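You operate a simulated robot arm through the tools that you are given. There is no shell and no other tool. Be economical: measure what you need, move in short steps, check, and stop when the job is done.

You run a simulated robot arm. Do the job below in one go: nothing can be reset, and whatever is moved stays where it is left.

Task
Cool the plain green shell in the cradle, then lift its block out.
Fine: air on till 35 C or less, then closed; jaw open before the lift; the block goes on the clear bench space by the red shell. Set down upright: block marked two.

Only the result counts: the job must be done as asked and must still hold three seconds after the hand-in. Knocking over, shifting, dropping, spilling or breaking anything else fails it.

Robot
A 6-joint arm with a two-finger parallel gripper on a trunk, on a base that drives. Base frame: it is fixed to the floor where the robot stands at the start and does not move with it; the origin is under the middle of the robot, x ahead of it, y to its left, z up. Lengths are in m, angles in degrees, forces in N, time in s.
With the tool pointing down near the work surface it reaches from about 0.36 to 0.82 m from the robot's upright axis, wherever it stands. Its first joint turns from -166.0 to 166.0 degrees. Places, roughly: clear bench space by the red shell [-0.5, -1.1, 0.8]; cool air valve [0.5, 0, 0.6]; cradle jaw [0.1, -0.6, 0.8]; red shell with the white tag [-0.75, -1.5, 1]. Payload 3.91 kg.
The tool frame sits at the grasp point between the pads (the TCP): z along the fingers, y along the line on which they close. The tips reach 0.03 m beyond it. Largest opening 0.11 m; finger width 0.02, thickness 0.01; the body of the gripper, 0.048 by 0.112 m, starts 0.055 m behind the TCP.
Orientation is told as [roll, pitch, yaw] about the base's x, y, z axes, in that order, counted from this pose: with the fingers straight down and closing along the base's y, the tool's x points along the base's -x, its y along +y and its z along -z.

Tools
- The arm moves only by the tool jog_arm. Its argument "targets" is text: rows parted by semicolons, each of 7 numbers parted by spaces: the shift along the tool's x, y, z in m, then the turn, a rotation vector about the tool's x, y, z in degrees, then the opening in per cent of the stroke, from 0 (shut) to 100 (fully open). In form: tx ty tz rx ry rz claw; .... A call has 1 to 10 rows; each row is the pose to reach, as a shift and turn from the pose commanded when the call began, along the tool's axes at that moment. Rows are played at 5 a second. More than 0.05 m and 8.6 degrees between two rows, or a gripper value outside its range, and nothing of the call is played. A pose out of reach is approached as far as the arm can. The call stops where the force on the tool passes 90 N (or 10 N more than at its start, if that is more) or the arm is blocked; 0.2 s more then pass. Each finger travels about 0.045 m/s and halts on what it meets, pressing with about 41 N; the grip force reading is that of the motor and also rises with nothing between the fingers. The clock runs only during rows and for 0.2 s after the last one: add rows that repeat a pose to give the fingers time. The reply holds the time, the measured pose of the TCP, the force on the tool along the base axes, the opening and the grip force, in the units named above and with some noise, with the torque about the TCP (base axes, N m) and any sound that the robot's microphone picked up, and new pictures: "views" is both (left out), scene, wrist or none.
- Cameras (640 x 400 px; columns grow to the right, rows downward): "scene" is now at [-0.0548, 0.056, 1.6029]; the picture's right is [-0.95, -0.30, 0.00], its down [-0.19, 0.61, -0.77] and it looks along [0.23, -0.74, -0.64] (base axes); focal length 214 px, centre (320, 200). "wrist" rides on the gripper at [0.077, 0.007, -0.114] in the tool frame; the picture's right is [-0.09, 1.00, 0.00], its down [-0.80, -0.07, -0.59] and it looks along [-0.59, -0.05, 0.80] (tool axes); focal length 270 px, centre (320, 200). There is no depth. A picture from a camera that has moved, and an enlarged one, comes with that camera's place and axes in the base frame and with its lens. The place of the scene camera against the robot may be out by one fixed shift of up to 0.012 m in any direction.
- move_column(by): slides the trunk up (or, below 0, down) by that many m; the arm and the scene camera ride with it, the base frame stays. It gives what a move gives, with no picture.
- roll_base(legs): drives the robot by 1 to 6 legs, each [ahead, turn to the left] in m and degrees, along the robot's own axes; the way and the turn of a leg run together, so that a leg with both is an arc; at most 1.5 m and 180 degrees a leg. The arm and the cameras ride along, it lands a little off, and it stops where it bumps. It gives what a move gives, and a new picture of the scene camera.
- turn_head(pan, tilt): turns the head with the scene camera to pan (to the left, within 155 degrees either way) and tilt (down, from -29 to 69), counted from straight ahead of the robot. It gives what a move gives, and a new picture of the scene camera.
- close_up(camera, box): a new picture of the part [left, top, right, bottom] of that camera's present view, enlarged. It takes no simulated time.
- hand_in(): hands the job in; it is judged then, once.

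Work in short steps. Places have to be worked out from the pictures, the camera data and where the tool is seen: move nearer, look again, correct. Check each grasp and each placing, and mend what went wrong. You have 120 turns and 260 pictures in all, those below and enlarged ones among them. Open the gripper and draw the arm clear of the work before you hand the job in, unless the task says otherwise; then end with one line.

The tools are called after "Emit:" as a command line: name --argument value ..., lists and objects as JSON in quotes. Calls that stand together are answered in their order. jog_arm: Moves the arm, as the interface text tells. Its arguments: {"type":"object","properties":{"targets":{"type":"string"},"views":{"type":"string","enum":["both","scene","wrist","none"]}},"required":["targets"]} The other tools are called the same way: move_column (by) slides the trunk up or down; roll_base (legs) drives the base; turn_head (pan, tilt) turns the head that bears the scene camera; close_up (camera, box) takes an enlarged picture of a part of a camera's view; hand_in () hands the job in.

At the start:

```text
clock: 0.0
tcp_pos: [0.151, -0.3768, 1.3399]
tcp_rot: [0.0, 0.0, 0.2]
ft_force: [-0.6, -0.4, 0.1]
torque: [-0.01, -0.05, -0.01]
gripper_width: 0.1098
grasp_force: 0.0
trunk travel left (down, up): [-0.55, 0.06]
robot x, y, heading: [0.0012, -0.0087, -0.0]
head pan, tilt: [-72.4, 39.4]
```

scene: 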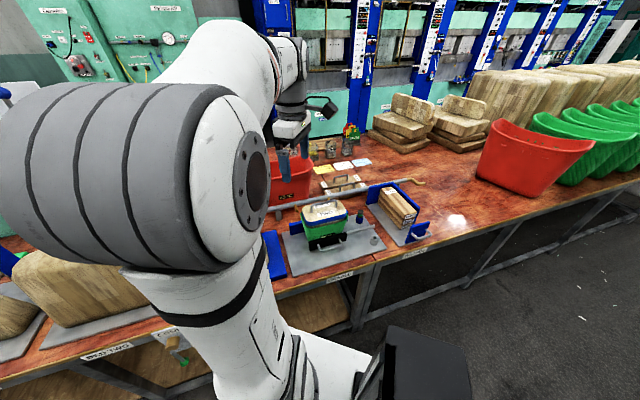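
wrist: 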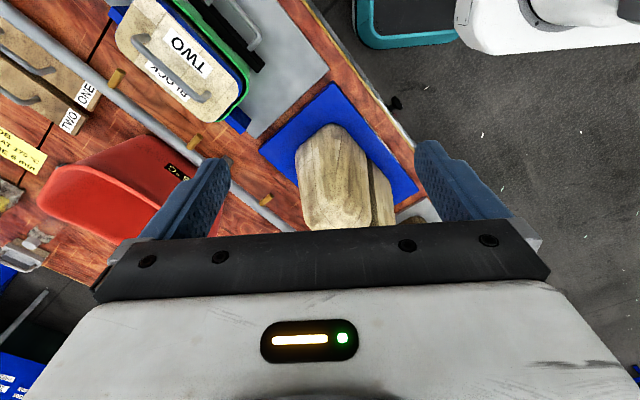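

The scene shows a cradle with a green shell and a block in it, with a lever and pipe nearby. I'll enlarge the work area to read the labels.

Emit:
close_up --camera "scene" --box '[240, 120, 460, 290]'

Emit:
close_up --camera "wrist" --box '[0, 0, 420, 240]'

Emit:
close_up --camera "scene" --box '[0, 230, 240, 400]'

```text
2.35 times, centred on (350, 205) of scene
camera zoom: at [-0.0548, 0.056, 1.6029], right [-0.95, -0.3, 0.0], down [-0.19, 0.61, -0.77], along [0.23, -0.74, -0.64], focal length 505 px, centre (249, 188)
```

zoom: 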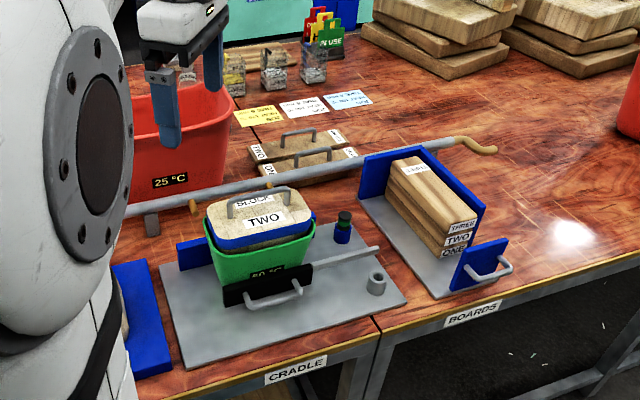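

```text
1.52 times, centred on (210, 120) of wrist
camera zoom: at [0.075, -0.3701, 1.4531], right [0.08, 1.0, 0.0], down [0.8, -0.07, 0.59], along [0.59, -0.05, -0.8], focal length 412 px, centre (488, 322)
```

zoom: 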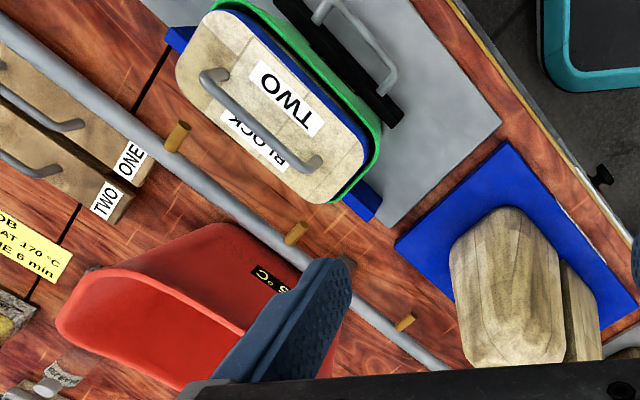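

```text
2.35 times, centred on (120, 315) of scene
camera zoom: at [-0.0548, 0.056, 1.6029], right [-0.95, -0.3, 0.0], down [-0.19, 0.61, -0.77], along [0.23, -0.74, -0.64], focal length 505 px, centre (791, -71)
```

zoom: 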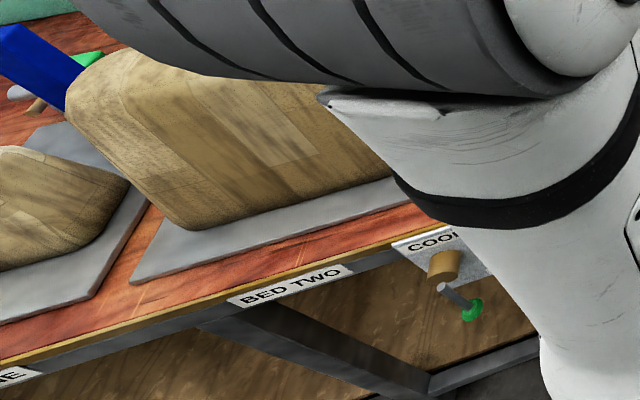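

The cradle holds the green shell with block TWO, showing about 50 °C. The cooling valve is under the bench, so I'll turn the head to see it and the bench around it.

Emit:
turn_head --pan -10 --tilt 50

Emit:
turn_head --pan -125 --tilt 35

```text
clock: 1.3
tcp_pos: [0.1522, -0.3756, 1.3382]
tcp_rot: [0.0, 0.1, 0.2]
ft_force: [-0.1, 0.5, 0.2]
torque: [-0.04, 0.01, 0.0]
gripper_width: 0.1099
grasp_force: 0.0
trunk travel left (down, up): [-0.55, 0.06]
robot x, y, heading: [0.0001, -0.0092, -0.1]
head pan, tilt: [-10.0, 50.0]
camera scene: at [-0.0047, 0.124, 1.5879], right [-0.17, -0.98, 0.0], down [-0.75, 0.13, -0.64], along [0.63, -0.11, -0.77], focal length 214 px, centre (320, 200)
```

scene: 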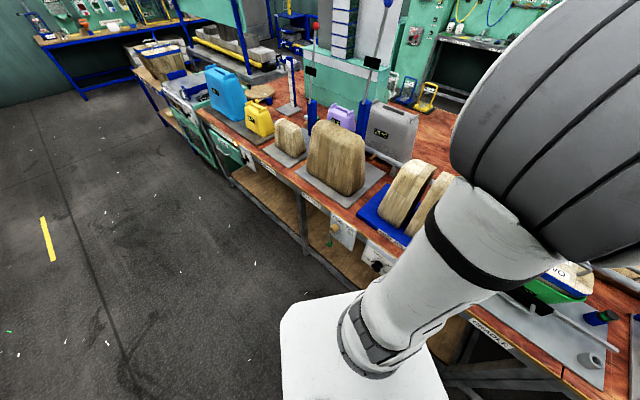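

```text
clock: 3.3
tcp_pos: [0.1515, -0.3762, 1.3385]
tcp_rot: [0.1, 0.0, 0.2]
ft_force: [0.0, 0.0, -0.2]
torque: [-0.03, 0.02, -0.01]
gripper_width: 0.11
grasp_force: 0.1
trunk travel left (down, up): [-0.55, 0.06]
robot x, y, heading: [0.004, -0.0112, -0.1]
head pan, tilt: [-125.0, 35.0]
camera scene: at [-0.131, 0.0652, 1.6096], right [-0.82, 0.57, 0.0], down [0.33, 0.47, -0.82], along [-0.47, -0.67, -0.57], focal length 214 px, centre (320, 200)
```

scene: 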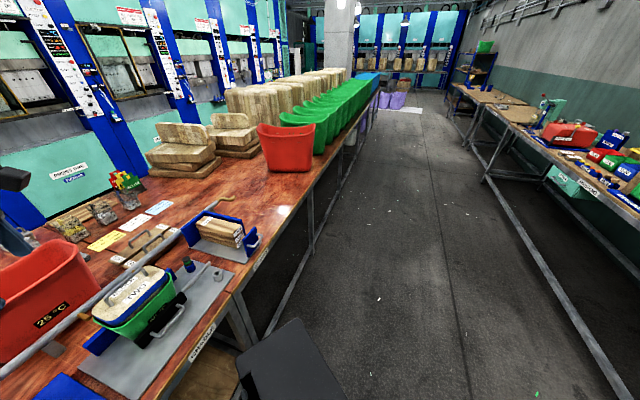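

The bench runs diagonally past the robot. I'll zoom in on the cradle, the red shell and the target space.

Emit:
close_up --camera "scene" --box '[0, 180, 270, 400]'

Emit:
close_up --camera "scene" --box '[140, 90, 380, 270]'

Emit:
turn_head --pan -20 --tilt 55

Emit:
close_up --camera "scene" --box '[220, 130, 420, 280]'

```text
1.82 times, centred on (135, 290) of scene
camera zoom: at [-0.131, 0.0652, 1.6096], right [-0.82, 0.57, 0.0], down [0.33, 0.47, -0.82], along [-0.47, -0.67, -0.57], focal length 390 px, centre (656, 36)
```

zoom: 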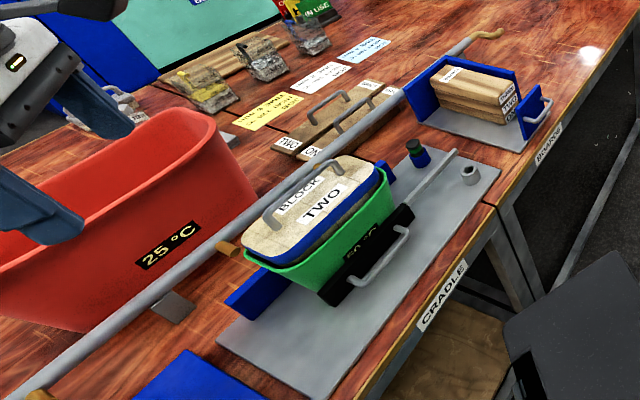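

```text
2.22 times, centred on (260, 180) of scene
camera zoom: at [-0.131, 0.0652, 1.6096], right [-0.82, 0.57, 0.0], down [0.33, 0.47, -0.82], along [-0.47, -0.67, -0.57], focal length 477 px, centre (453, 244)
```

zoom: 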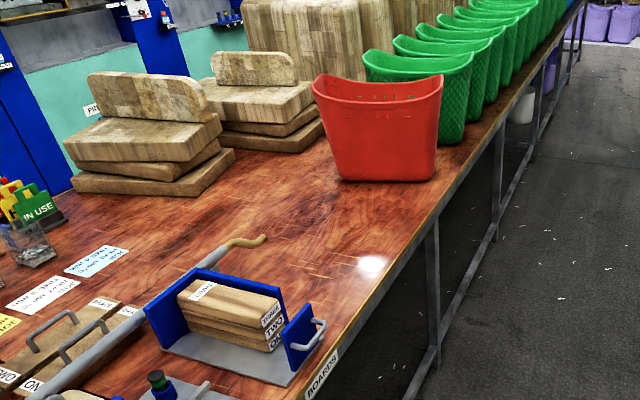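

```text
clock: 5.1
tcp_pos: [0.1498, -0.3762, 1.3382]
tcp_rot: [0.0, 0.0, 0.3]
ft_force: [0.2, 0.6, 0.1]
torque: [-0.01, 0.01, -0.02]
gripper_width: 0.11
grasp_force: 0.0
trunk travel left (down, up): [-0.55, 0.06]
robot x, y, heading: [0.0012, -0.0062, 0.2]
head pan, tilt: [-20.0, 55.0]
camera scene: at [-0.0128, 0.1127, 1.5814], right [-0.34, -0.94, 0.0], down [-0.77, 0.28, -0.57], along [0.54, -0.2, -0.82], focal length 214 px, centre (320, 200)
```

scene: 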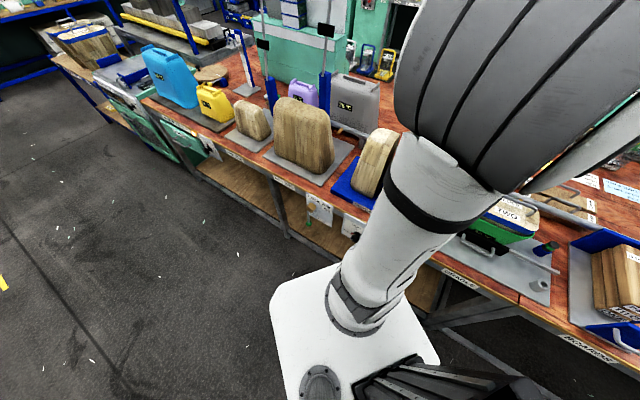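

```text
2.67 times, centred on (320, 205) of scene
camera zoom: at [-0.0128, 0.1127, 1.5814], right [-0.34, -0.94, 0.0], down [-0.77, 0.28, -0.57], along [0.54, -0.2, -0.82], focal length 572 px, centre (320, 187)
```

zoom: 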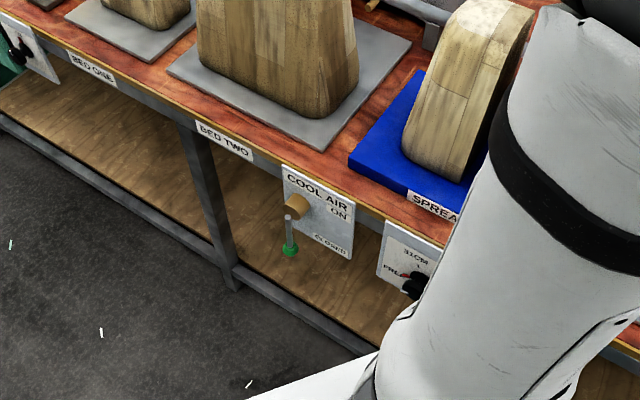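

The COOL AIR valve has a lever with a green knob hanging down, and ON is marked to the right. I'll swing the arm towards it, still high up, and yaw the tool to face the bench front.

Emit:
jog_arm --targets "-0.03 0.025 0 0 0 7.5 20; -0.07 0.05 0 0 0 15 10; -0.105 0.075 0 0 0 22.5 0; -0.14 0.1 0 0 0 30 0; -0.18 0.13 0 0 0 37 0; -0.22 0.16 0 0 0 45 0; -0.24 0.20 0 0 0 50 0; -0.25 0.245 0 0 0 54 0; -0.25 0.29 0 0 0 54 0; -0.25 0.335 0 0 0 54 0" --views "both"

```text
clock: 7.3
tcp_pos: [0.3973, -0.0366, 1.3357]
tcp_rot: [0.0, 0.0, -53.8]
ft_force: [0.1, 0.3, 0.2]
torque: [-0.02, -0.05, -0.02]
gripper_width: 0.0
grasp_force: 37.9
trunk travel left (down, up): [-0.55, 0.06]
robot x, y, heading: [-0.002, -0.0078, 0.1]
head pan, tilt: [-20.0, 55.0]
camera scene: at [-0.0128, 0.1133, 1.5813], right [-0.34, -0.94, 0.0], down [-0.77, 0.28, -0.57], along [0.54, -0.2, -0.82], focal length 214 px, centre (320, 200)
camera wrist: at [0.3582, 0.0289, 1.4507], right [0.86, 0.52, 0.0], down [0.42, -0.69, 0.59], along [0.31, -0.51, -0.8], focal length 270 px, centre (320, 200)
```

scene: 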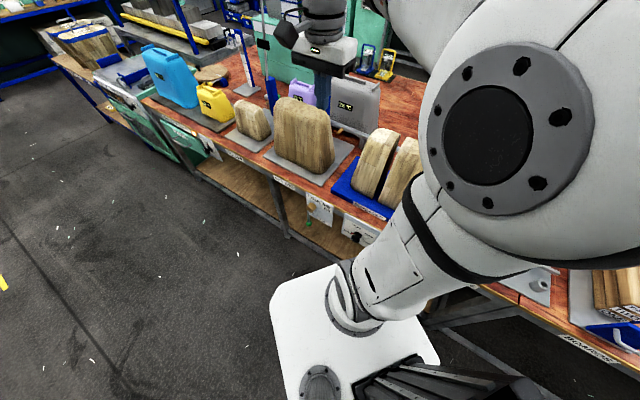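
wrist: 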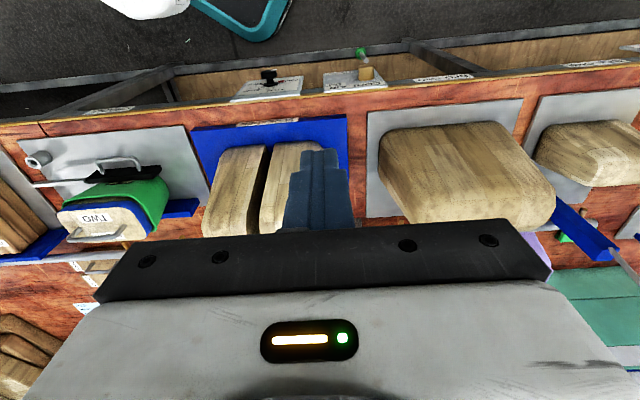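

Triangulating from both cameras puts the valve hub near (0.53, -0.04, 0.71) and the knob near (0.52, -0.01, 0.59). I'll look at the valve and the cradle enlarged.

Emit:
close_up --camera "wrist" --box '[220, 20, 460, 140]'

Emit:
close_up --camera "wrist" --box '[0, 100, 220, 270]'

Emit:
close_up --camera "scene" --box '[280, 180, 370, 250]'

```text
2.67 times, centred on (340, 80) of wrist
camera zoom: at [0.3582, 0.0289, 1.4507], right [0.86, 0.52, 0.0], down [0.42, -0.69, 0.59], along [0.31, -0.51, -0.8], focal length 721 px, centre (267, 520)
```

zoom: 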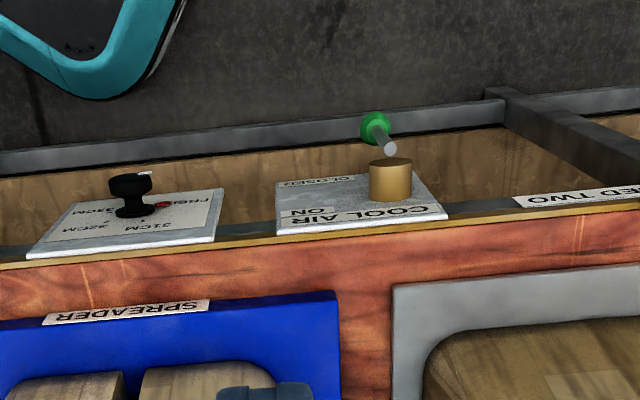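

```text
2.35 times, centred on (110, 185) of wrist
camera zoom: at [0.3582, 0.0289, 1.4507], right [0.86, 0.52, 0.0], down [0.42, -0.69, 0.59], along [0.31, -0.51, -0.8], focal length 636 px, centre (814, 235)
```

zoom: 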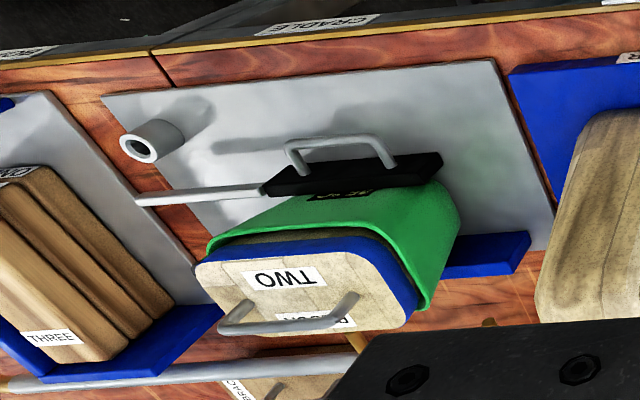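

```text
5.71 times, centred on (325, 215) of scene
camera zoom: at [-0.0128, 0.1133, 1.5813], right [-0.34, -0.94, 0.0], down [-0.77, 0.28, -0.57], along [0.54, -0.2, -0.82], focal length 1226 px, centre (291, 114)
```

zoom: 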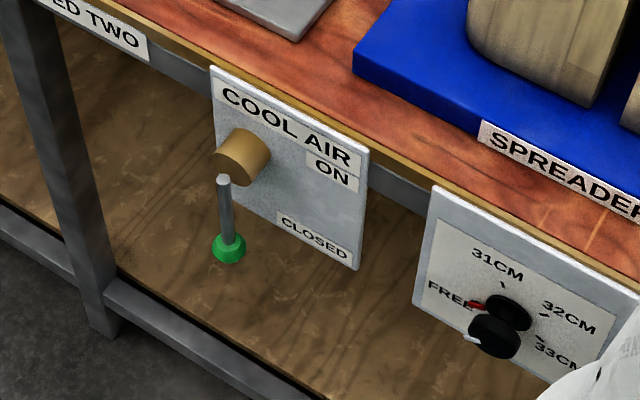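

The lever is a vertical rod near (0.52, -0.02) with its pivot at z≈0.69, about 0.055 m out from the bench edge. I'll move to a standoff in front of it and tilt the closed gripper 45° towards the panel.

Emit:
jog_arm --targets "0.03 0.03 0.01 0 -8 0 0; 0.05 0.055 0.03 0 -16 0 0; 0.07 0.08 0.05 0 -24 0 0; 0.09 0.105 0.08 0 -32 0 0; 0.105 0.13 0.11 0 -40 0 0; 0.12 0.153 0.14 0 -45 0 0; 0.12 0.153 0.15 0 -45 0 0" --views "none"

Emit:
move_column --by -0.4

Emit:
jog_arm --targets "0 0 0 0 0 0 0" --views "both"

```text
clock: 8.9
tcp_pos: [0.449, 0.1483, 1.189]
tcp_rot: [0.0, -45.1, -53.8]
ft_force: [0.4, 0.3, -0.4]
torque: [0.02, 0.0, 0.0]
gripper_width: 0.0
grasp_force: 37.4
trunk travel left (down, up): [-0.55, 0.06]
robot x, y, heading: [0.0022, -0.0095, 0.3]
head pan, tilt: [-20.0, 55.0]
```

```text
clock: 12.7
tcp_pos: [0.4505, 0.1495, 0.7887]
tcp_rot: [-0.1, -45.0, -53.6]
ft_force: [0.5, -0.4, 0.2]
torque: [0.0, -0.01, -0.03]
gripper_width: 0.0
grasp_force: 38.0
trunk travel left (down, up): [-0.15, 0.46]
robot x, y, heading: [0.0017, -0.0107, 0.1]
head pan, tilt: [-20.0, 55.0]
```

```text
clock: 13.1
tcp_pos: [0.4501, 0.1481, 0.7897]
tcp_rot: [0.0, -44.9, -53.6]
ft_force: [0.1, -0.3, -0.2]
torque: [-0.02, 0.0, -0.02]
gripper_width: 0.0001
grasp_force: 38.1
trunk travel left (down, up): [-0.15, 0.46]
robot x, y, heading: [0.0025, -0.0087, -0.1]
head pan, tilt: [-20.0, 55.0]
camera scene: at [-0.0127, 0.1128, 1.1814], right [-0.34, -0.94, 0.0], down [-0.77, 0.28, -0.57], along [0.54, -0.2, -0.82], focal length 214 px, centre (320, 200)
camera wrist: at [0.376, 0.2611, 0.8156], right [0.84, 0.54, 0.06], down [0.03, -0.16, 0.99], along [0.54, -0.83, -0.15], focal length 270 px, centre (320, 200)
```

scene: 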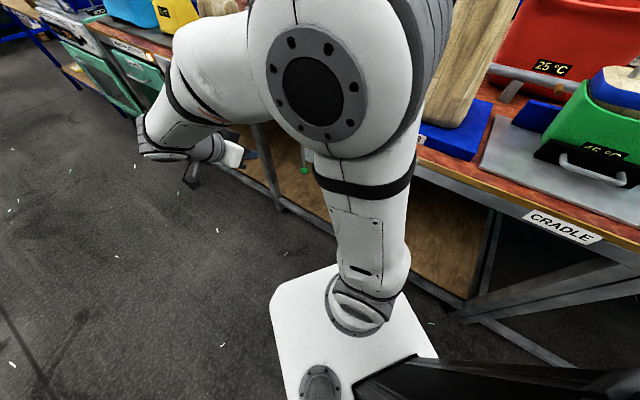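
wrist: 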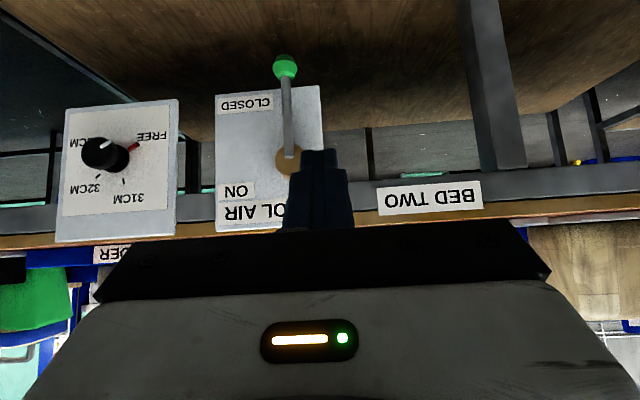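

The wrist view confirms the lever at (0.519, -0.019), pivot z≈0.70, knob z≈0.595. I'll lower to the left of the rod and slide in beside it with the closed fingers.

Emit:
jog_arm --targets "0.016 0 0.042 0 0 0 0; 0.032 0 0.085 0 0 0 0; 0.048 0 0.127 0 0 0 0; 0.0637 0.0006 0.1697 0 0 0 0; 0.04 0.001 0.193 0 0 0 0; 0.016 0.001 0.217 0 0 0 0; -0.007 0.0015 0.24 0 0 0 0" --views "wrist"

```text
clock: 14.7
tcp_pos: [0.5546, 0.009, 0.6226]
tcp_rot: [-0.1, -44.9, -53.7]
ft_force: [-0.1, -0.1, -0.2]
torque: [0.0, 0.03, -0.02]
gripper_width: 0.0
grasp_force: 37.0
trunk travel left (down, up): [-0.15, 0.46]
robot x, y, heading: [0.0009, -0.0074, -0.1]
head pan, tilt: [-20.0, 55.0]
camera wrist: at [0.4814, 0.1219, 0.6488], right [0.84, 0.54, 0.06], down [0.03, -0.16, 0.99], along [0.54, -0.83, -0.15], focal length 270 px, centre (320, 200)
```

wrist: 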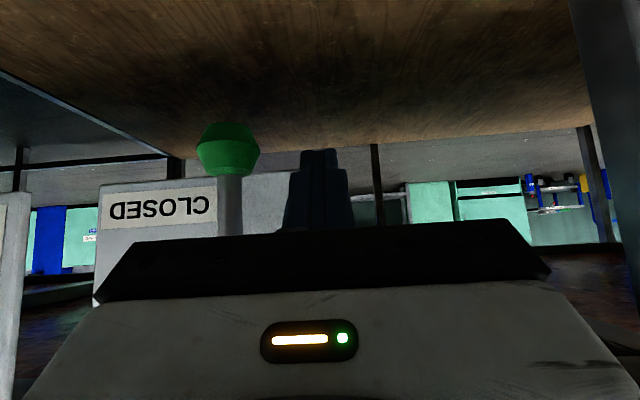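

The peg sits about 0.045 m left of the rod at mid-height. I'll sweep it along the lever's arc to the right and up, towards ON.

Emit:
jog_arm --targets "-0.001 -0.029 -0.001 0 0 0 0; 0 -0.049 0 0 0 0 0; -0.003 -0.0686 -0.003 0 0 0 0; -0.009 -0.0867 -0.009 0 0 0 0; -0.018 -0.102 -0.018 0 0 0 0; -0.03 -0.113 -0.03 0 0 0 0; -0.043 -0.120 -0.043 0 0 0 0; -0.043 -0.120 -0.043 0 0 0 0" --views "wrist"

```text
clock: 16.5
tcp_pos: [0.4563, -0.0624, 0.6854]
tcp_rot: [-0.1, -45.0, -53.6]
ft_force: [-1.1, 1.0, -0.6]
torque: [-0.03, -0.04, -0.01]
gripper_width: 0.0002
grasp_force: 37.5
trunk travel left (down, up): [-0.15, 0.46]
robot x, y, heading: [0.0012, -0.0091, 0.0]
head pan, tilt: [-20.0, 55.0]
camera wrist: at [0.383, 0.0494, 0.7119], right [0.84, 0.54, 0.06], down [0.03, -0.16, 0.99], along [0.54, -0.83, -0.15], focal length 270 px, centre (320, 200)
```

wrist: 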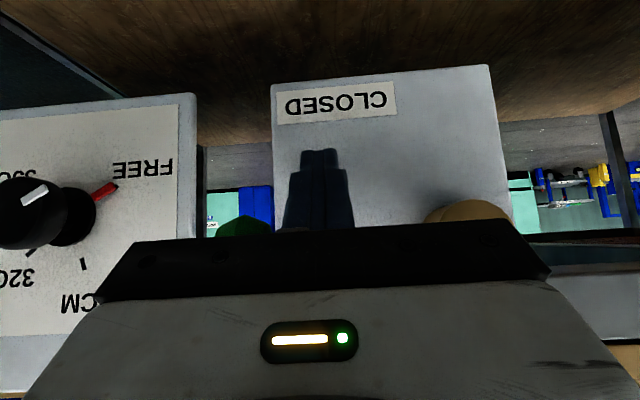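

The lever swung with the fingers and is now roughly horizontal. I'll push up a little more to find the end stop, then back off to look.

Emit:
jog_arm --targets "-0.004 0 -0.004 0 0 0 0; -0.008 0 -0.008 0 0 0 0; -0.011 0 -0.011 0 0 0 0" --views "none"

Emit:
jog_arm --targets "0.008 0 0.008 0 0 0 0; 0.04 0 -0.02 0 0 0 0; 0.06 0 -0.06 0 0 0 0; 0.09 0 -0.09 0 0 0 0; 0.12 0 -0.12 0 0 0 0" --views "both"

```text
clock: 17.4
tcp_pos: [0.4512, -0.0606, 0.693]
tcp_rot: [-1.2, -43.9, -52.9]
ft_force: [-7.0, 12.8, -22.6]
torque: [-0.26, -0.22, -0.02]
gripper_width: 0.0
grasp_force: 38.6
trunk travel left (down, up): [-0.15, 0.46]
robot x, y, heading: [0.0035, -0.0113, -0.3]
head pan, tilt: [-20.0, 55.0]
stopped in row 3: the force on the tool passed its limit at 92 N (the readings are from after the stop); the commanded pose is now the measured one
```

```text
clock: 18.6
tcp_pos: [0.3519, 0.0723, 0.7001]
tcp_rot: [-0.8, -44.3, -53.1]
ft_force: [-0.6, -0.5, 0.6]
torque: [0.0, 0.03, 0.02]
gripper_width: 0.0
grasp_force: 38.2
trunk travel left (down, up): [-0.15, 0.46]
robot x, y, heading: [0.0005, -0.0069, -0.0]
head pan, tilt: [-20.0, 55.0]
camera scene: at [-0.0126, 0.1126, 1.1814], right [-0.34, -0.94, 0.0], down [-0.77, 0.28, -0.57], along [0.54, -0.2, -0.82], focal length 214 px, centre (320, 200)
camera wrist: at [0.2789, 0.1847, 0.7289], right [0.84, 0.54, 0.05], down [0.05, -0.16, 0.99], along [0.54, -0.83, -0.16], focal length 270 px, centre (320, 200)
```

scene: 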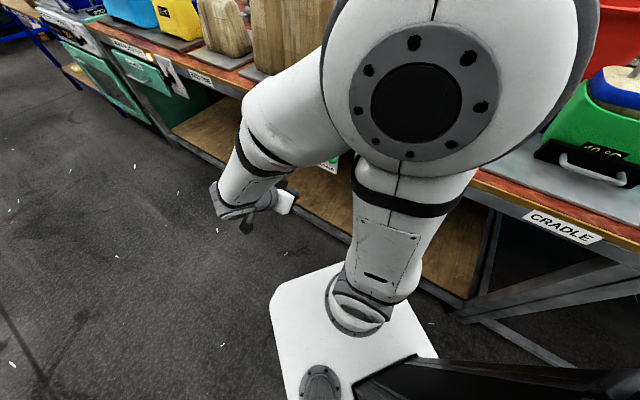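
wrist: 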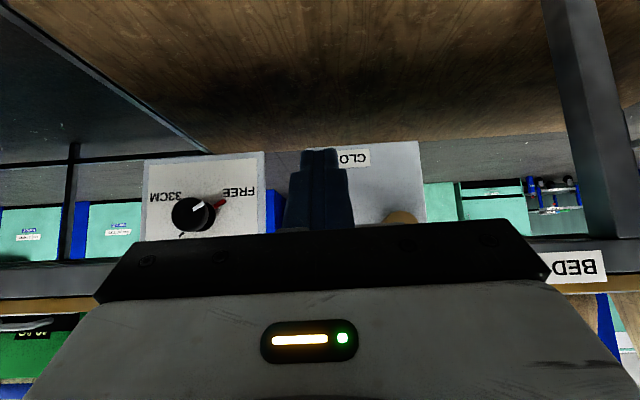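

The lever hit its end stop at ON. I'll read the shell's temperature.

Emit:
close_up --camera "scene" --box '[530, 80, 640, 200]'

Emit:
turn_head --pan -62 --tilt 30

```text
3.33 times, centred on (585, 140) of scene
camera zoom: at [-0.0126, 0.1126, 1.1814], right [-0.34, -0.94, 0.0], down [-0.77, 0.28, -0.57], along [0.54, -0.2, -0.82], focal length 715 px, centre (-563, 400)
```

zoom: 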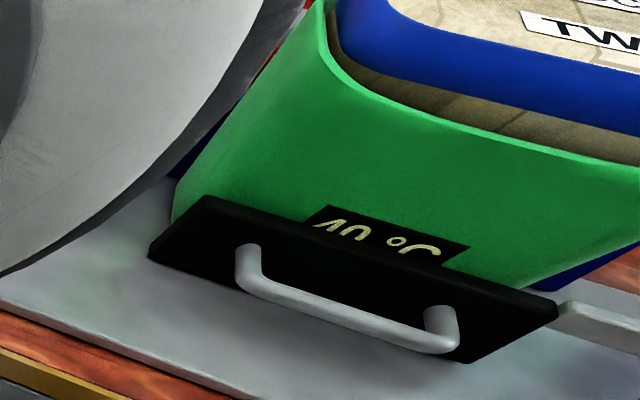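

```text
clock: 19.7
tcp_pos: [0.3513, 0.0706, 0.7013]
tcp_rot: [-0.8, -44.3, -53.2]
ft_force: [0.5, -0.4, 0.2]
torque: [-0.01, -0.02, -0.01]
gripper_width: 0.0
grasp_force: 37.5
trunk travel left (down, up): [-0.15, 0.46]
robot x, y, heading: [-0.0007, -0.0088, 0.2]
head pan, tilt: [-62.0, 30.0]
camera scene: at [-0.0381, 0.0576, 1.2173], right [-0.88, -0.47, 0.0], down [-0.24, 0.44, -0.87], along [0.41, -0.76, -0.5], focal length 214 px, centre (320, 200)
```

scene: 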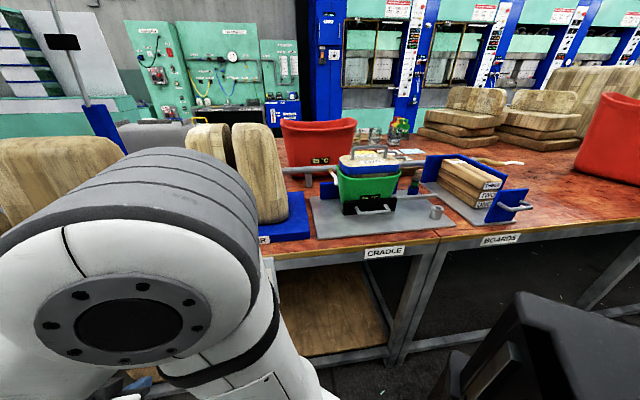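

It read 40 °C, so it is cooling. From this angle I'll read the display and study the jaw.

Emit:
close_up --camera "scene" --box '[290, 130, 470, 250]'

Emit:
close_up --camera "scene" --box '[330, 180, 450, 240]'

```text
3.33 times, centred on (380, 190) of scene
camera zoom: at [-0.0381, 0.0576, 1.2173], right [-0.88, -0.47, 0.0], down [-0.24, 0.44, -0.87], along [0.41, -0.76, -0.5], focal length 715 px, centre (120, 233)
```

zoom: 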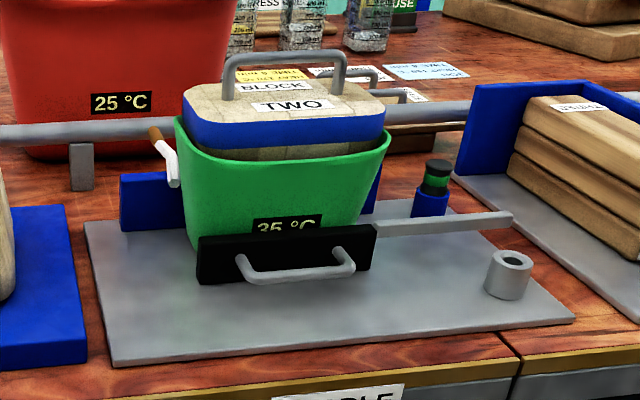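

```text
5.33 times, centred on (390, 210) of scene
camera zoom: at [-0.0381, 0.0576, 1.2173], right [-0.88, -0.47, 0.0], down [-0.24, 0.44, -0.87], along [0.41, -0.76, -0.5], focal length 1144 px, centre (-53, 147)
```

zoom: 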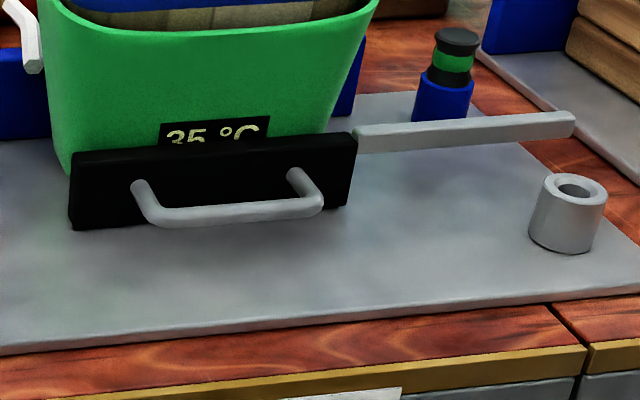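

It already reads about 35 °C and is still falling. I'll bring the closed fingers above the horizontal lever, ready to push it back down to CLOSED.

Emit:
jog_arm --targets "-0.03 0.002 0.008 0 0 0 0; -0.06 0.004 0.016 0 0 0 0; -0.09 0.006 0.0254 0 0 0 0; -0.112 0.006 0.046 0 0 0 0; -0.133 0.006 0.067 0 0 0 0; -0.1545 0.006 0.0884 0 0 0 0" --views "both"

Emit:
close_up --camera "scene" --box '[330, 180, 450, 240]'

```text
clock: 21.0
tcp_pos: [0.4499, -0.0477, 0.737]
tcp_rot: [-0.8, -43.3, -52.8]
ft_force: [0.9, -0.7, 1.3]
torque: [0.03, 0.03, -0.02]
gripper_width: 0.0
grasp_force: 37.2
trunk travel left (down, up): [-0.15, 0.46]
robot x, y, heading: [-0.0008, -0.0046, 0.1]
head pan, tilt: [-62.0, 30.0]
stopped in row 6: the force on the tool passed its limit at 108 N (the readings are from after the stop); the commanded pose is now the measured one
camera scene: at [-0.0375, 0.0571, 1.2174], right [-0.88, -0.47, 0.0], down [-0.24, 0.44, -0.87], along [0.41, -0.76, -0.5], focal length 214 px, centre (320, 200)
camera wrist: at [0.3763, 0.0646, 0.7672], right [0.84, 0.54, 0.05], down [0.05, -0.17, 0.98], along [0.54, -0.82, -0.18], focal length 270 px, centre (320, 200)
```

scene: 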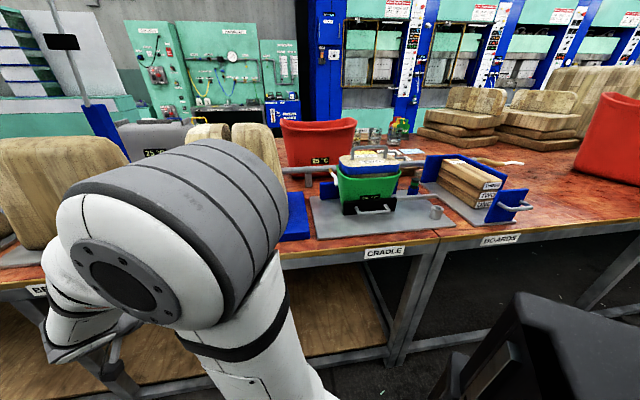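
wrist: 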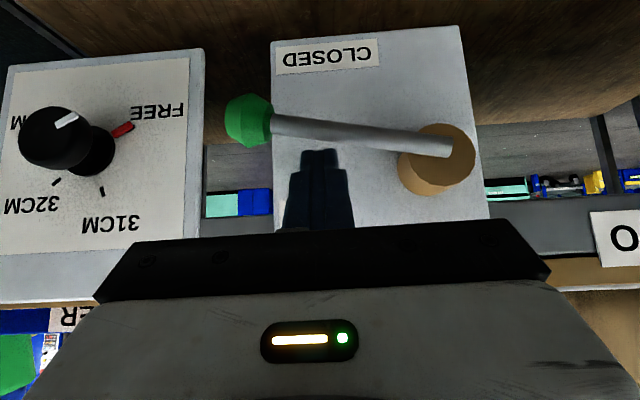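

```text
5.33 times, centred on (390, 210) of scene
camera zoom: at [-0.0375, 0.0571, 1.2174], right [-0.88, -0.47, 0.0], down [-0.24, 0.44, -0.87], along [0.41, -0.76, -0.5], focal length 1144 px, centre (-53, 147)
```

zoom: 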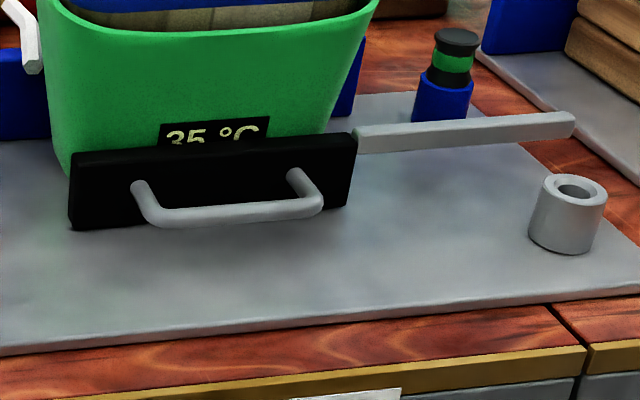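

The fingertips touched the lever rod, coming in slightly too low, and the display still reads 35. I'll back off and rise 0.03 m, letting a couple of seconds of air pass.

Emit:
jog_arm --targets "0.028 0 -0.028 0 0 0 0; 0.007 0 -0.049 0 0 0 0; 0.007 0 -0.049 0 0 0 0; 0.007 0 -0.049 0 0 0 0; 0.007 0 -0.049 0 0 0 0; 0.007 0 -0.049 0 0 0 0; 0.007 0 -0.049 0 0 0 0; 0.007 0 -0.049 0 0 0 0; 0.007 0 -0.049 0 0 0 0; 0.007 0 -0.049 0 0 0 0" --views "wrist"

Emit:
close_up --camera "scene" --box '[335, 185, 405, 220]'

```text
clock: 23.2
tcp_pos: [0.4265, -0.0184, 0.7662]
tcp_rot: [-0.8, -43.3, -52.7]
ft_force: [-0.2, -0.1, -0.2]
torque: [0.0, 0.01, -0.02]
gripper_width: 0.0
grasp_force: 37.3
trunk travel left (down, up): [-0.15, 0.46]
robot x, y, heading: [-0.0021, -0.0082, -0.1]
head pan, tilt: [-62.0, 30.0]
camera wrist: at [0.3532, 0.0937, 0.7968], right [0.84, 0.54, 0.05], down [0.05, -0.18, 0.98], along [0.54, -0.82, -0.18], focal length 270 px, centre (320, 200)
```

wrist: 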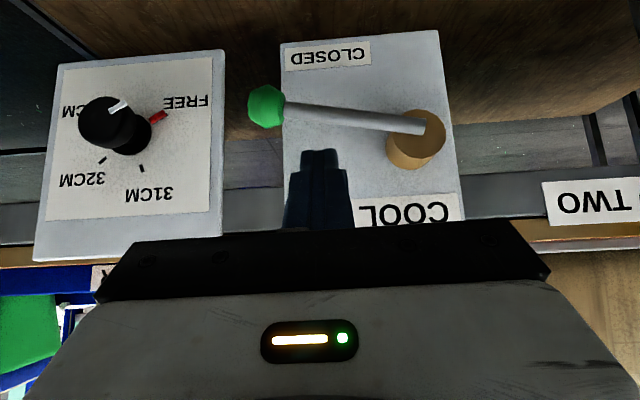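

```text
9.14 times, centred on (370, 202) of scene
camera zoom: at [-0.0384, 0.0576, 1.2174], right [-0.88, -0.47, 0.0], down [-0.23, 0.44, -0.87], along [0.41, -0.76, -0.5], focal length 1961 px, centre (-137, 177)
```

zoom: 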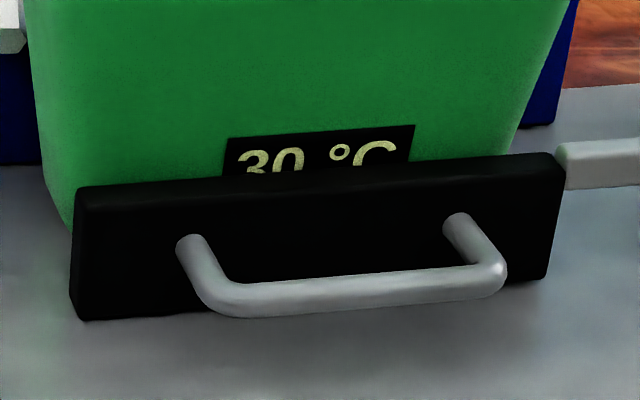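

It reads 30 °C, so it is cool enough. I'll go forward above the rod and sweep it down and left to CLOSED.

Emit:
jog_arm --targets "-0.0204 0 0.0192 0 0 0 0; -0.0408 0 0.0384 0 0 0 0; -0.0079 -0.001 0.0733 0 0 0 0; 0.0058 -0.003 0.0879 0 0 0 0; 0.0196 0 0.1025 0 0 0 0; 0.0319 0.008 0.1156 0 0 0 0; 0.0429 0.021 0.1272 0 0 0 0; 0.0511 0.037 0.136 0 0 0 0; 0.0559 0.056 0.141 0 0 0 0; 0.0566 0.061 0.1418 0 0 0 0" --views "wrist"

```text
clock: 25.4
tcp_pos: [0.5017, -0.0279, 0.6274]
tcp_rot: [-0.9, -43.5, -53.2]
ft_force: [-39.0, -34.5, 20.7]
torque: [0.11, -1.31, 0.1]
gripper_width: 0.0
grasp_force: 37.9
trunk travel left (down, up): [-0.15, 0.46]
robot x, y, heading: [-0.0044, -0.0131, 0.1]
head pan, tilt: [-62.0, 30.0]
camera wrist: at [0.4297, 0.0845, 0.6569], right [0.84, 0.54, 0.05], down [0.05, -0.17, 0.98], along [0.54, -0.83, -0.17], focal length 270 px, centre (320, 200)
```

wrist: 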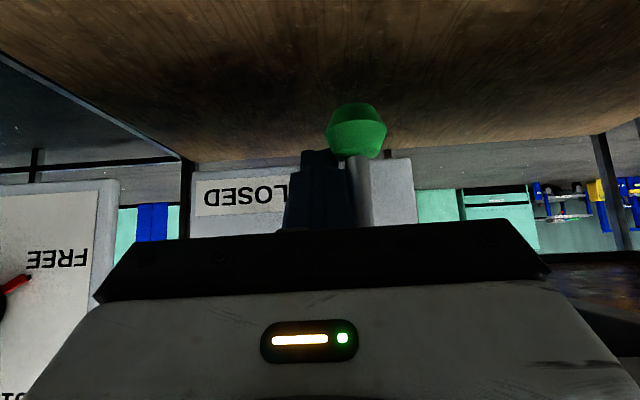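

The lever is against its closed stop, with about 50 N of side load. I'll release the load, back off and check.

Emit:
jog_arm --targets "0 -0.02 0 0 0 0 0; 0.03 -0.02 -0.03 0 0 0 0; 0.06 -0.02 -0.06 0 0 0 0; 0.09 -0.02 -0.09 0 0 0 0; 0.1 -0.02 -0.13 0 0 0 0" --views "both"

Emit:
close_up --camera "scene" --box '[290, 140, 450, 240]'

```text
clock: 26.6
tcp_pos: [0.3974, 0.0947, 0.6523]
tcp_rot: [-0.7, -43.4, -52.7]
ft_force: [0.5, 0.8, 0.5]
torque: [-0.02, 0.01, 0.0]
gripper_width: 0.0
grasp_force: 38.0
trunk travel left (down, up): [-0.15, 0.46]
robot x, y, heading: [-0.0009, -0.0108, 0.0]
head pan, tilt: [-62.0, 30.0]
camera scene: at [-0.0379, 0.0575, 1.2174], right [-0.88, -0.47, 0.0], down [-0.23, 0.44, -0.87], along [0.41, -0.76, -0.5], focal length 214 px, centre (320, 200)
camera wrist: at [0.3234, 0.2059, 0.683], right [0.84, 0.54, 0.05], down [0.06, -0.18, 0.98], along [0.54, -0.82, -0.18], focal length 270 px, centre (320, 200)
```

scene: 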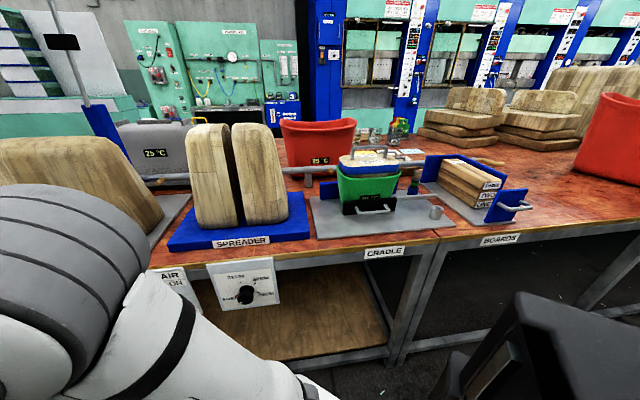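
wrist: 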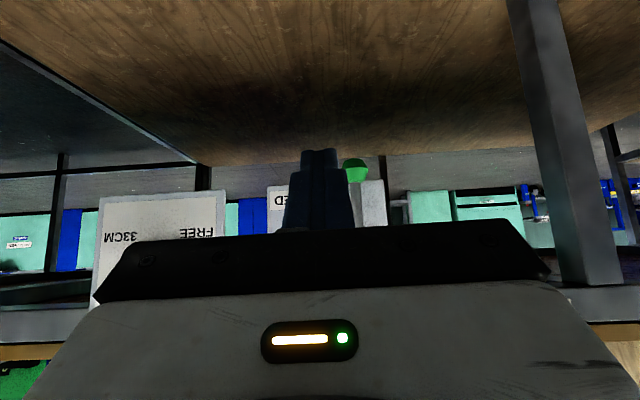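

```text
4.00 times, centred on (370, 190) of scene
camera zoom: at [-0.0379, 0.0575, 1.2174], right [-0.88, -0.47, 0.0], down [-0.23, 0.44, -0.87], along [0.41, -0.76, -0.5], focal length 858 px, centre (120, 240)
```

zoom: 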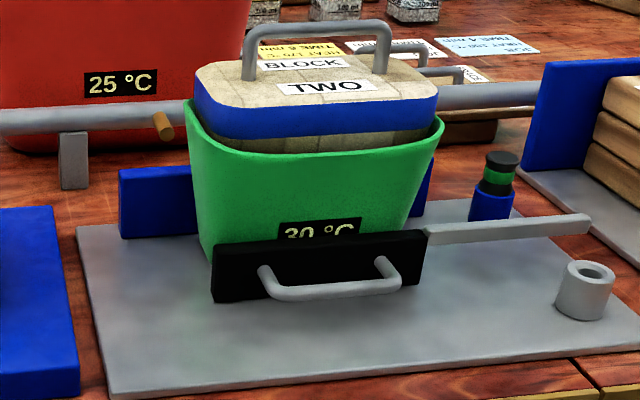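

The air jet is gone, the lever is down at CLOSED, and the shell reads 30 °C. Next comes the jaw: I'll raise the trunk, then bring the tool upright and yaw it to close across the bench.

Emit:
move_column --by 0.4

Emit:
jog_arm --targets "-0.01 0 -0.01 0.3 8 0 0; -0.02 0 -0.02 0.5 16 0 0; -0.03 0 -0.03 0.6 24 0 0; -0.04 0 -0.04 0.7 32 0 0; -0.05 0 -0.05 0.7 40 0 0; -0.05 0 -0.05 0.7 43.4 0 0" --views "none"

```text
clock: 30.5
tcp_pos: [0.3964, 0.0938, 1.0525]
tcp_rot: [-0.9, -43.4, -52.9]
ft_force: [-0.1, 1.4, 0.0]
torque: [0.02, 0.01, -0.05]
gripper_width: 0.0
grasp_force: 37.2
trunk travel left (down, up): [-0.55, 0.06]
robot x, y, heading: [0.0004, -0.0112, 0.0]
head pan, tilt: [-62.0, 30.0]
```

```text
clock: 31.9
tcp_pos: [0.3988, 0.0933, 1.1224]
tcp_rot: [-1.3, 0.1, -53.6]
ft_force: [-0.1, 0.0, -0.3]
torque: [0.01, 0.03, 0.03]
gripper_width: 0.0001
grasp_force: 37.4
trunk travel left (down, up): [-0.55, 0.06]
robot x, y, heading: [-0.0032, -0.0079, -0.2]
head pan, tilt: [-62.0, 30.0]
```

Now swing over toward the cradle front at safe height while yawing.

Emit:
jog_arm --targets "-0.042 -0.025 -0.02 0 0 8 20; -0.083 -0.05 -0.04 0 0 16 40; -0.125 -0.076 -0.06 0 0 24 60; -0.166 -0.1 -0.08 0 0 32 60; -0.208 -0.127 -0.08 0 0 40 60; -0.218 -0.175 -0.08 0 0 48 60; -0.228 -0.222 -0.08 0 0 56 60; -0.238 -0.27 -0.08 0 0 64 60; -0.248 -0.318 -0.08 0 0 72 60; -0.258 -0.366 -0.08 0 0 80 60" --views "both"

```text
refused: row 1 steps farther than a row can; nothing moved
```

The first row's step was slightly too long, so I'm splitting the moves smaller.

Emit:
jog_arm --targets "-0.038 -0.023 -0.018 0 0 8 20; -0.076 -0.046 -0.036 0 0 16 40; -0.114 -0.069 -0.054 0 0 24 60; -0.152 -0.092 -0.072 0 0 32 60; -0.19 -0.117 -0.08 0 0 40 60; -0.21 -0.16 -0.08 0 0 48 60; -0.225 -0.205 -0.08 0 0 56 60; -0.235 -0.252 -0.08 0 0 64 60; -0.245 -0.299 -0.08 0 0 72 60; -0.255 -0.346 -0.08 0 0 80 60" --views "both"

```text
clock: 34.1
tcp_pos: [0.2709, -0.3194, 1.2076]
tcp_rot: [-0.2, -1.2, -133.8]
ft_force: [0.4, 0.1, 1.0]
torque: [0.01, 0.0, 0.01]
gripper_width: 0.066
grasp_force: 0.1
trunk travel left (down, up): [-0.55, 0.06]
robot x, y, heading: [0.0012, -0.0062, -0.1]
head pan, tilt: [-62.0, 30.0]
camera scene: at [-0.0389, 0.057, 1.6174], right [-0.88, -0.47, 0.0], down [-0.23, 0.44, -0.87], along [0.41, -0.76, -0.5], focal length 214 px, centre (320, 200)
camera wrist: at [0.3322, -0.2678, 1.3203], right [0.66, -0.75, 0.0], down [-0.59, -0.52, 0.61], along [-0.46, -0.4, -0.79], focal length 270 px, centre (320, 200)
```

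scene: 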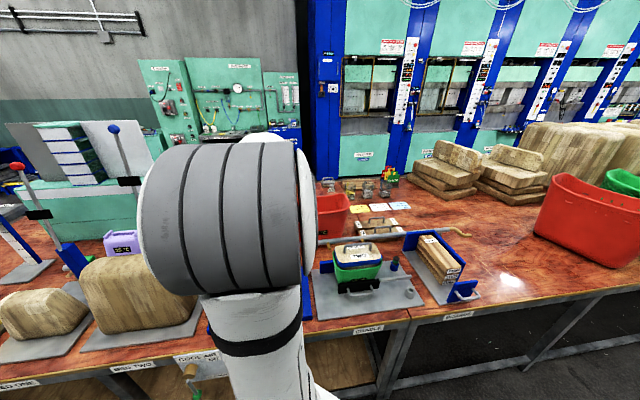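
wrist: 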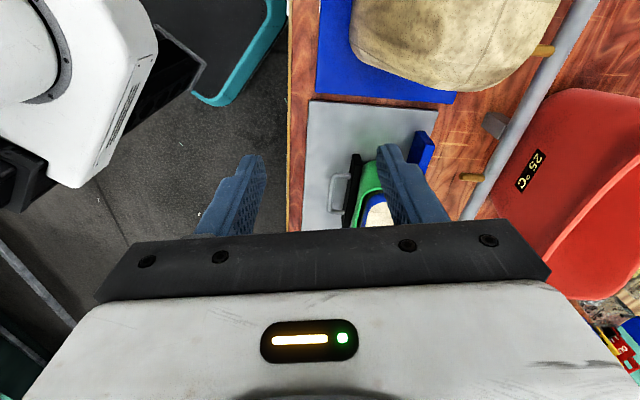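

Triangulating puts the jaw handle bar near (0.087, -0.519, 0.845). I'll move closer above it and look straight on.

Emit:
jog_arm --targets "-0.037 0.002 0.026 0.1 -0.1 1.6 60; -0.074 0.004 0.052 0.3 -0.3 3.2 60; -0.111 0.006 0.079 0.4 -0.4 4.8 60; -0.148 0.009 0.105 0.6 -0.6 6.4 60; -0.185 0.011 0.131 0.7 -0.7 8 60; -0.222 0.0136 0.158 0.86 -0.83 9.6 60" --views "both"

```text
clock: 35.5
tcp_pos: [0.1278, -0.488, 1.054]
tcp_rot: [-0.8, -2.2, -143.2]
ft_force: [0.1, -0.5, 0.5]
torque: [0.0, -0.04, 0.0]
gripper_width: 0.0657
grasp_force: 0.1
trunk travel left (down, up): [-0.55, 0.06]
robot x, y, heading: [-0.0003, -0.0084, -0.2]
head pan, tilt: [-62.0, 30.0]
camera scene: at [-0.0387, 0.0564, 1.6175], right [-0.88, -0.47, 0.0], down [-0.23, 0.44, -0.87], along [0.41, -0.76, -0.5], focal length 214 px, centre (320, 200)
camera wrist: at [0.1991, -0.4462, 1.166], right [0.53, -0.85, -0.01], down [-0.66, -0.42, 0.62], along [-0.54, -0.32, -0.78], focal length 270 px, centre (320, 200)
```

scene: 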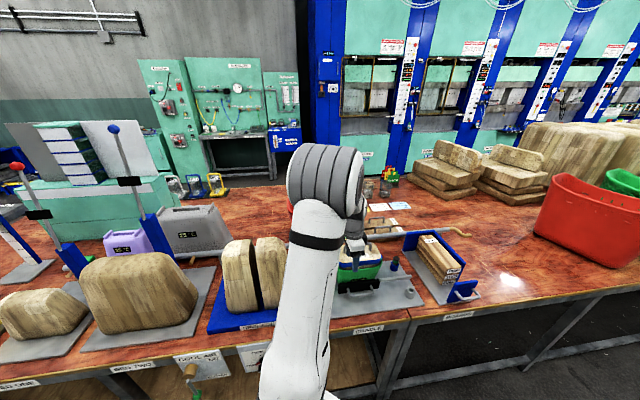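
wrist: 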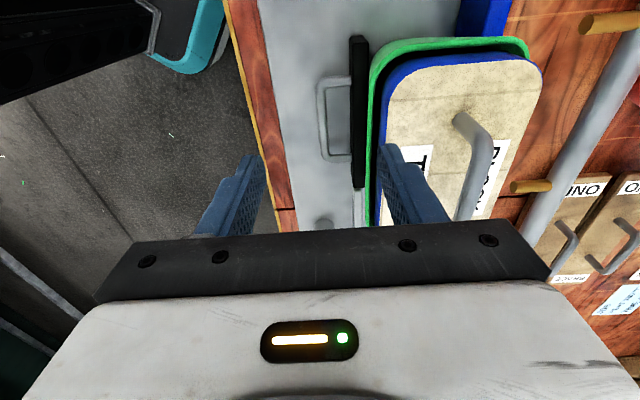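

The bar is at (0.085, -0.517, 0.845), parallel to the tool x axis, about 0.036 m in front of the jaw face. The gripper body would graze the shell rim, so I'll tilt 20° to lean it away and stop above the bar.

Emit:
jog_arm --targets "-0.012 -0.009 0.029 -5.2 0.5 0 40; -0.024 -0.017 0.058 -10.4 1.1 0 30; -0.036 -0.026 0.088 -15.6 1.6 0 24; -0.0472 -0.0345 0.117 -20.8 2.2 0 24; -0.0472 -0.0345 0.117 -20.8 2.2 0 24" --views "both"

```text
clock: 36.7
tcp_pos: [0.0606, -0.4891, 0.9391]
tcp_rot: [20.0, 0.0, -142.9]
ft_force: [0.9, -0.1, 0.0]
torque: [-0.02, 0.0, -0.01]
gripper_width: 0.0265
grasp_force: 0.0
trunk travel left (down, up): [-0.55, 0.06]
robot x, y, heading: [0.0019, -0.0088, 0.1]
head pan, tilt: [-62.0, 30.0]
camera scene: at [-0.0383, 0.0576, 1.6174], right [-0.88, -0.47, 0.0], down [-0.23, 0.44, -0.87], along [0.41, -0.76, -0.5], focal length 214 px, centre (320, 200)
camera wrist: at [0.1038, -0.4177, 1.0497], right [0.49, -0.8, 0.34], down [-0.8, -0.27, 0.53], along [-0.34, -0.54, -0.77], focal length 270 px, centre (320, 200)
```

scene: 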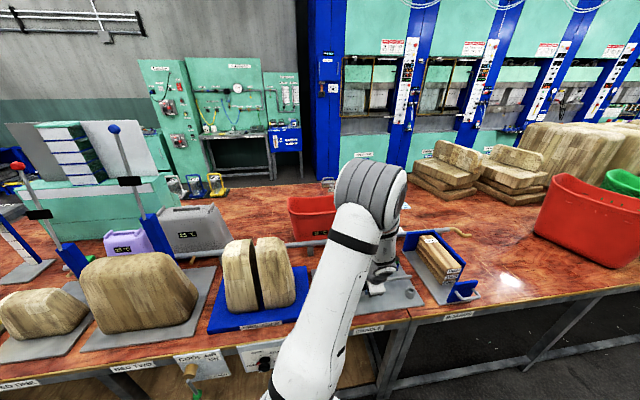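
wrist: 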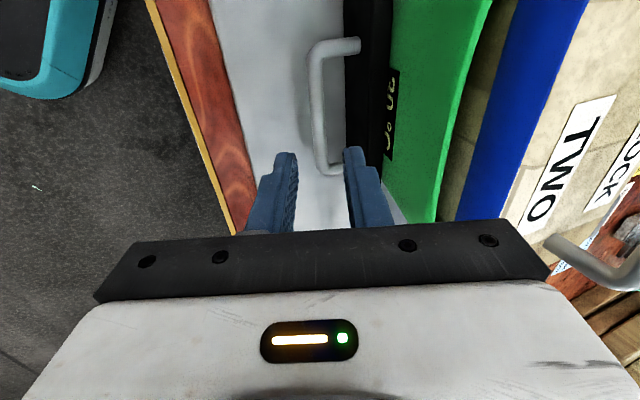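

The bar lies within 2–3 mm of the tool's centre plane. I'll descend along the tool axis so the fingers straddle it.

Emit:
jog_arm --targets "0.003 -0.001 0.03 0 0 0 24; 0.006 -0.001 0.06 0 0 0 24; 0.006 -0.001 0.075 0 0 0 24; 0.006 -0.001 0.086 0 0 0 24" --views "wrist"

```text
clock: 37.7
tcp_pos: [0.0836, -0.5116, 0.8604]
tcp_rot: [19.9, -0.1, -142.6]
ft_force: [0.4, -0.4, 0.2]
torque: [0.01, 0.03, -0.02]
gripper_width: 0.0265
grasp_force: 0.0
trunk travel left (down, up): [-0.55, 0.06]
robot x, y, heading: [0.0052, -0.0103, 0.1]
head pan, tilt: [-62.0, 30.0]
camera wrist: at [0.1264, -0.4391, 0.9707], right [0.5, -0.8, 0.34], down [-0.8, -0.27, 0.53], along [-0.33, -0.54, -0.77], focal length 270 px, centre (320, 200)
```

wrist: 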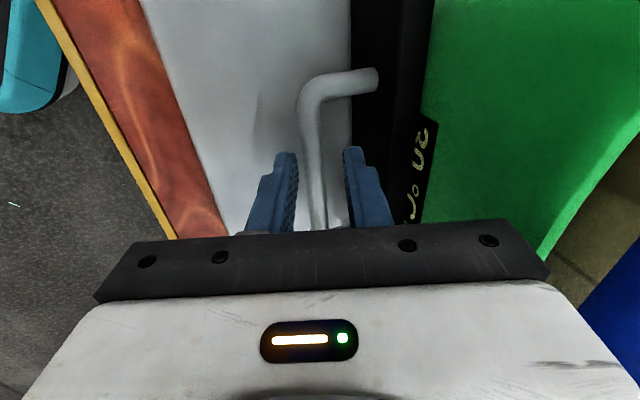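

The bar is between the fingers at about TCP depth, so I'll close the gripper on it.

Emit:
jog_arm --targets "0 0 0.006 0 0 0 24; 0 -0.002 0.006 0 0 0 10; 0 -0.002 0.006 0 0 0 5; 0 -0.002 0.006 0 0 0 5" --views "wrist"

```text
clock: 38.7
tcp_pos: [0.0852, -0.5099, 0.8545]
tcp_rot: [19.9, 0.1, -142.9]
ft_force: [-7.5, 2.6, -11.5]
torque: [0.01, 0.22, -0.55]
gripper_width: 0.0116
grasp_force: 45.5
trunk travel left (down, up): [-0.55, 0.06]
robot x, y, heading: [0.0029, -0.0111, -0.0]
head pan, tilt: [-62.0, 30.0]
camera wrist: at [0.1277, -0.4384, 0.9641], right [0.49, -0.8, 0.34], down [-0.8, -0.27, 0.53], along [-0.34, -0.54, -0.78], focal length 270 px, centre (320, 200)
```

wrist: 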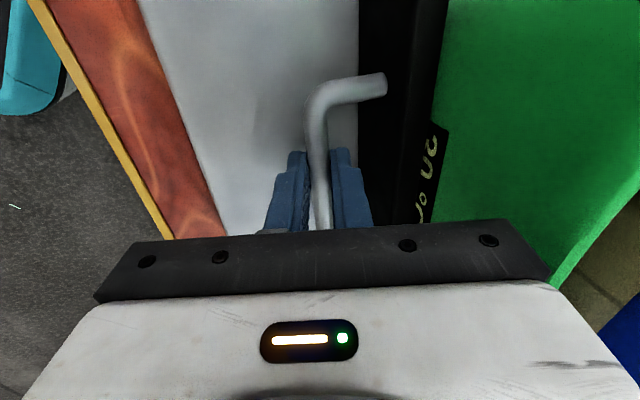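

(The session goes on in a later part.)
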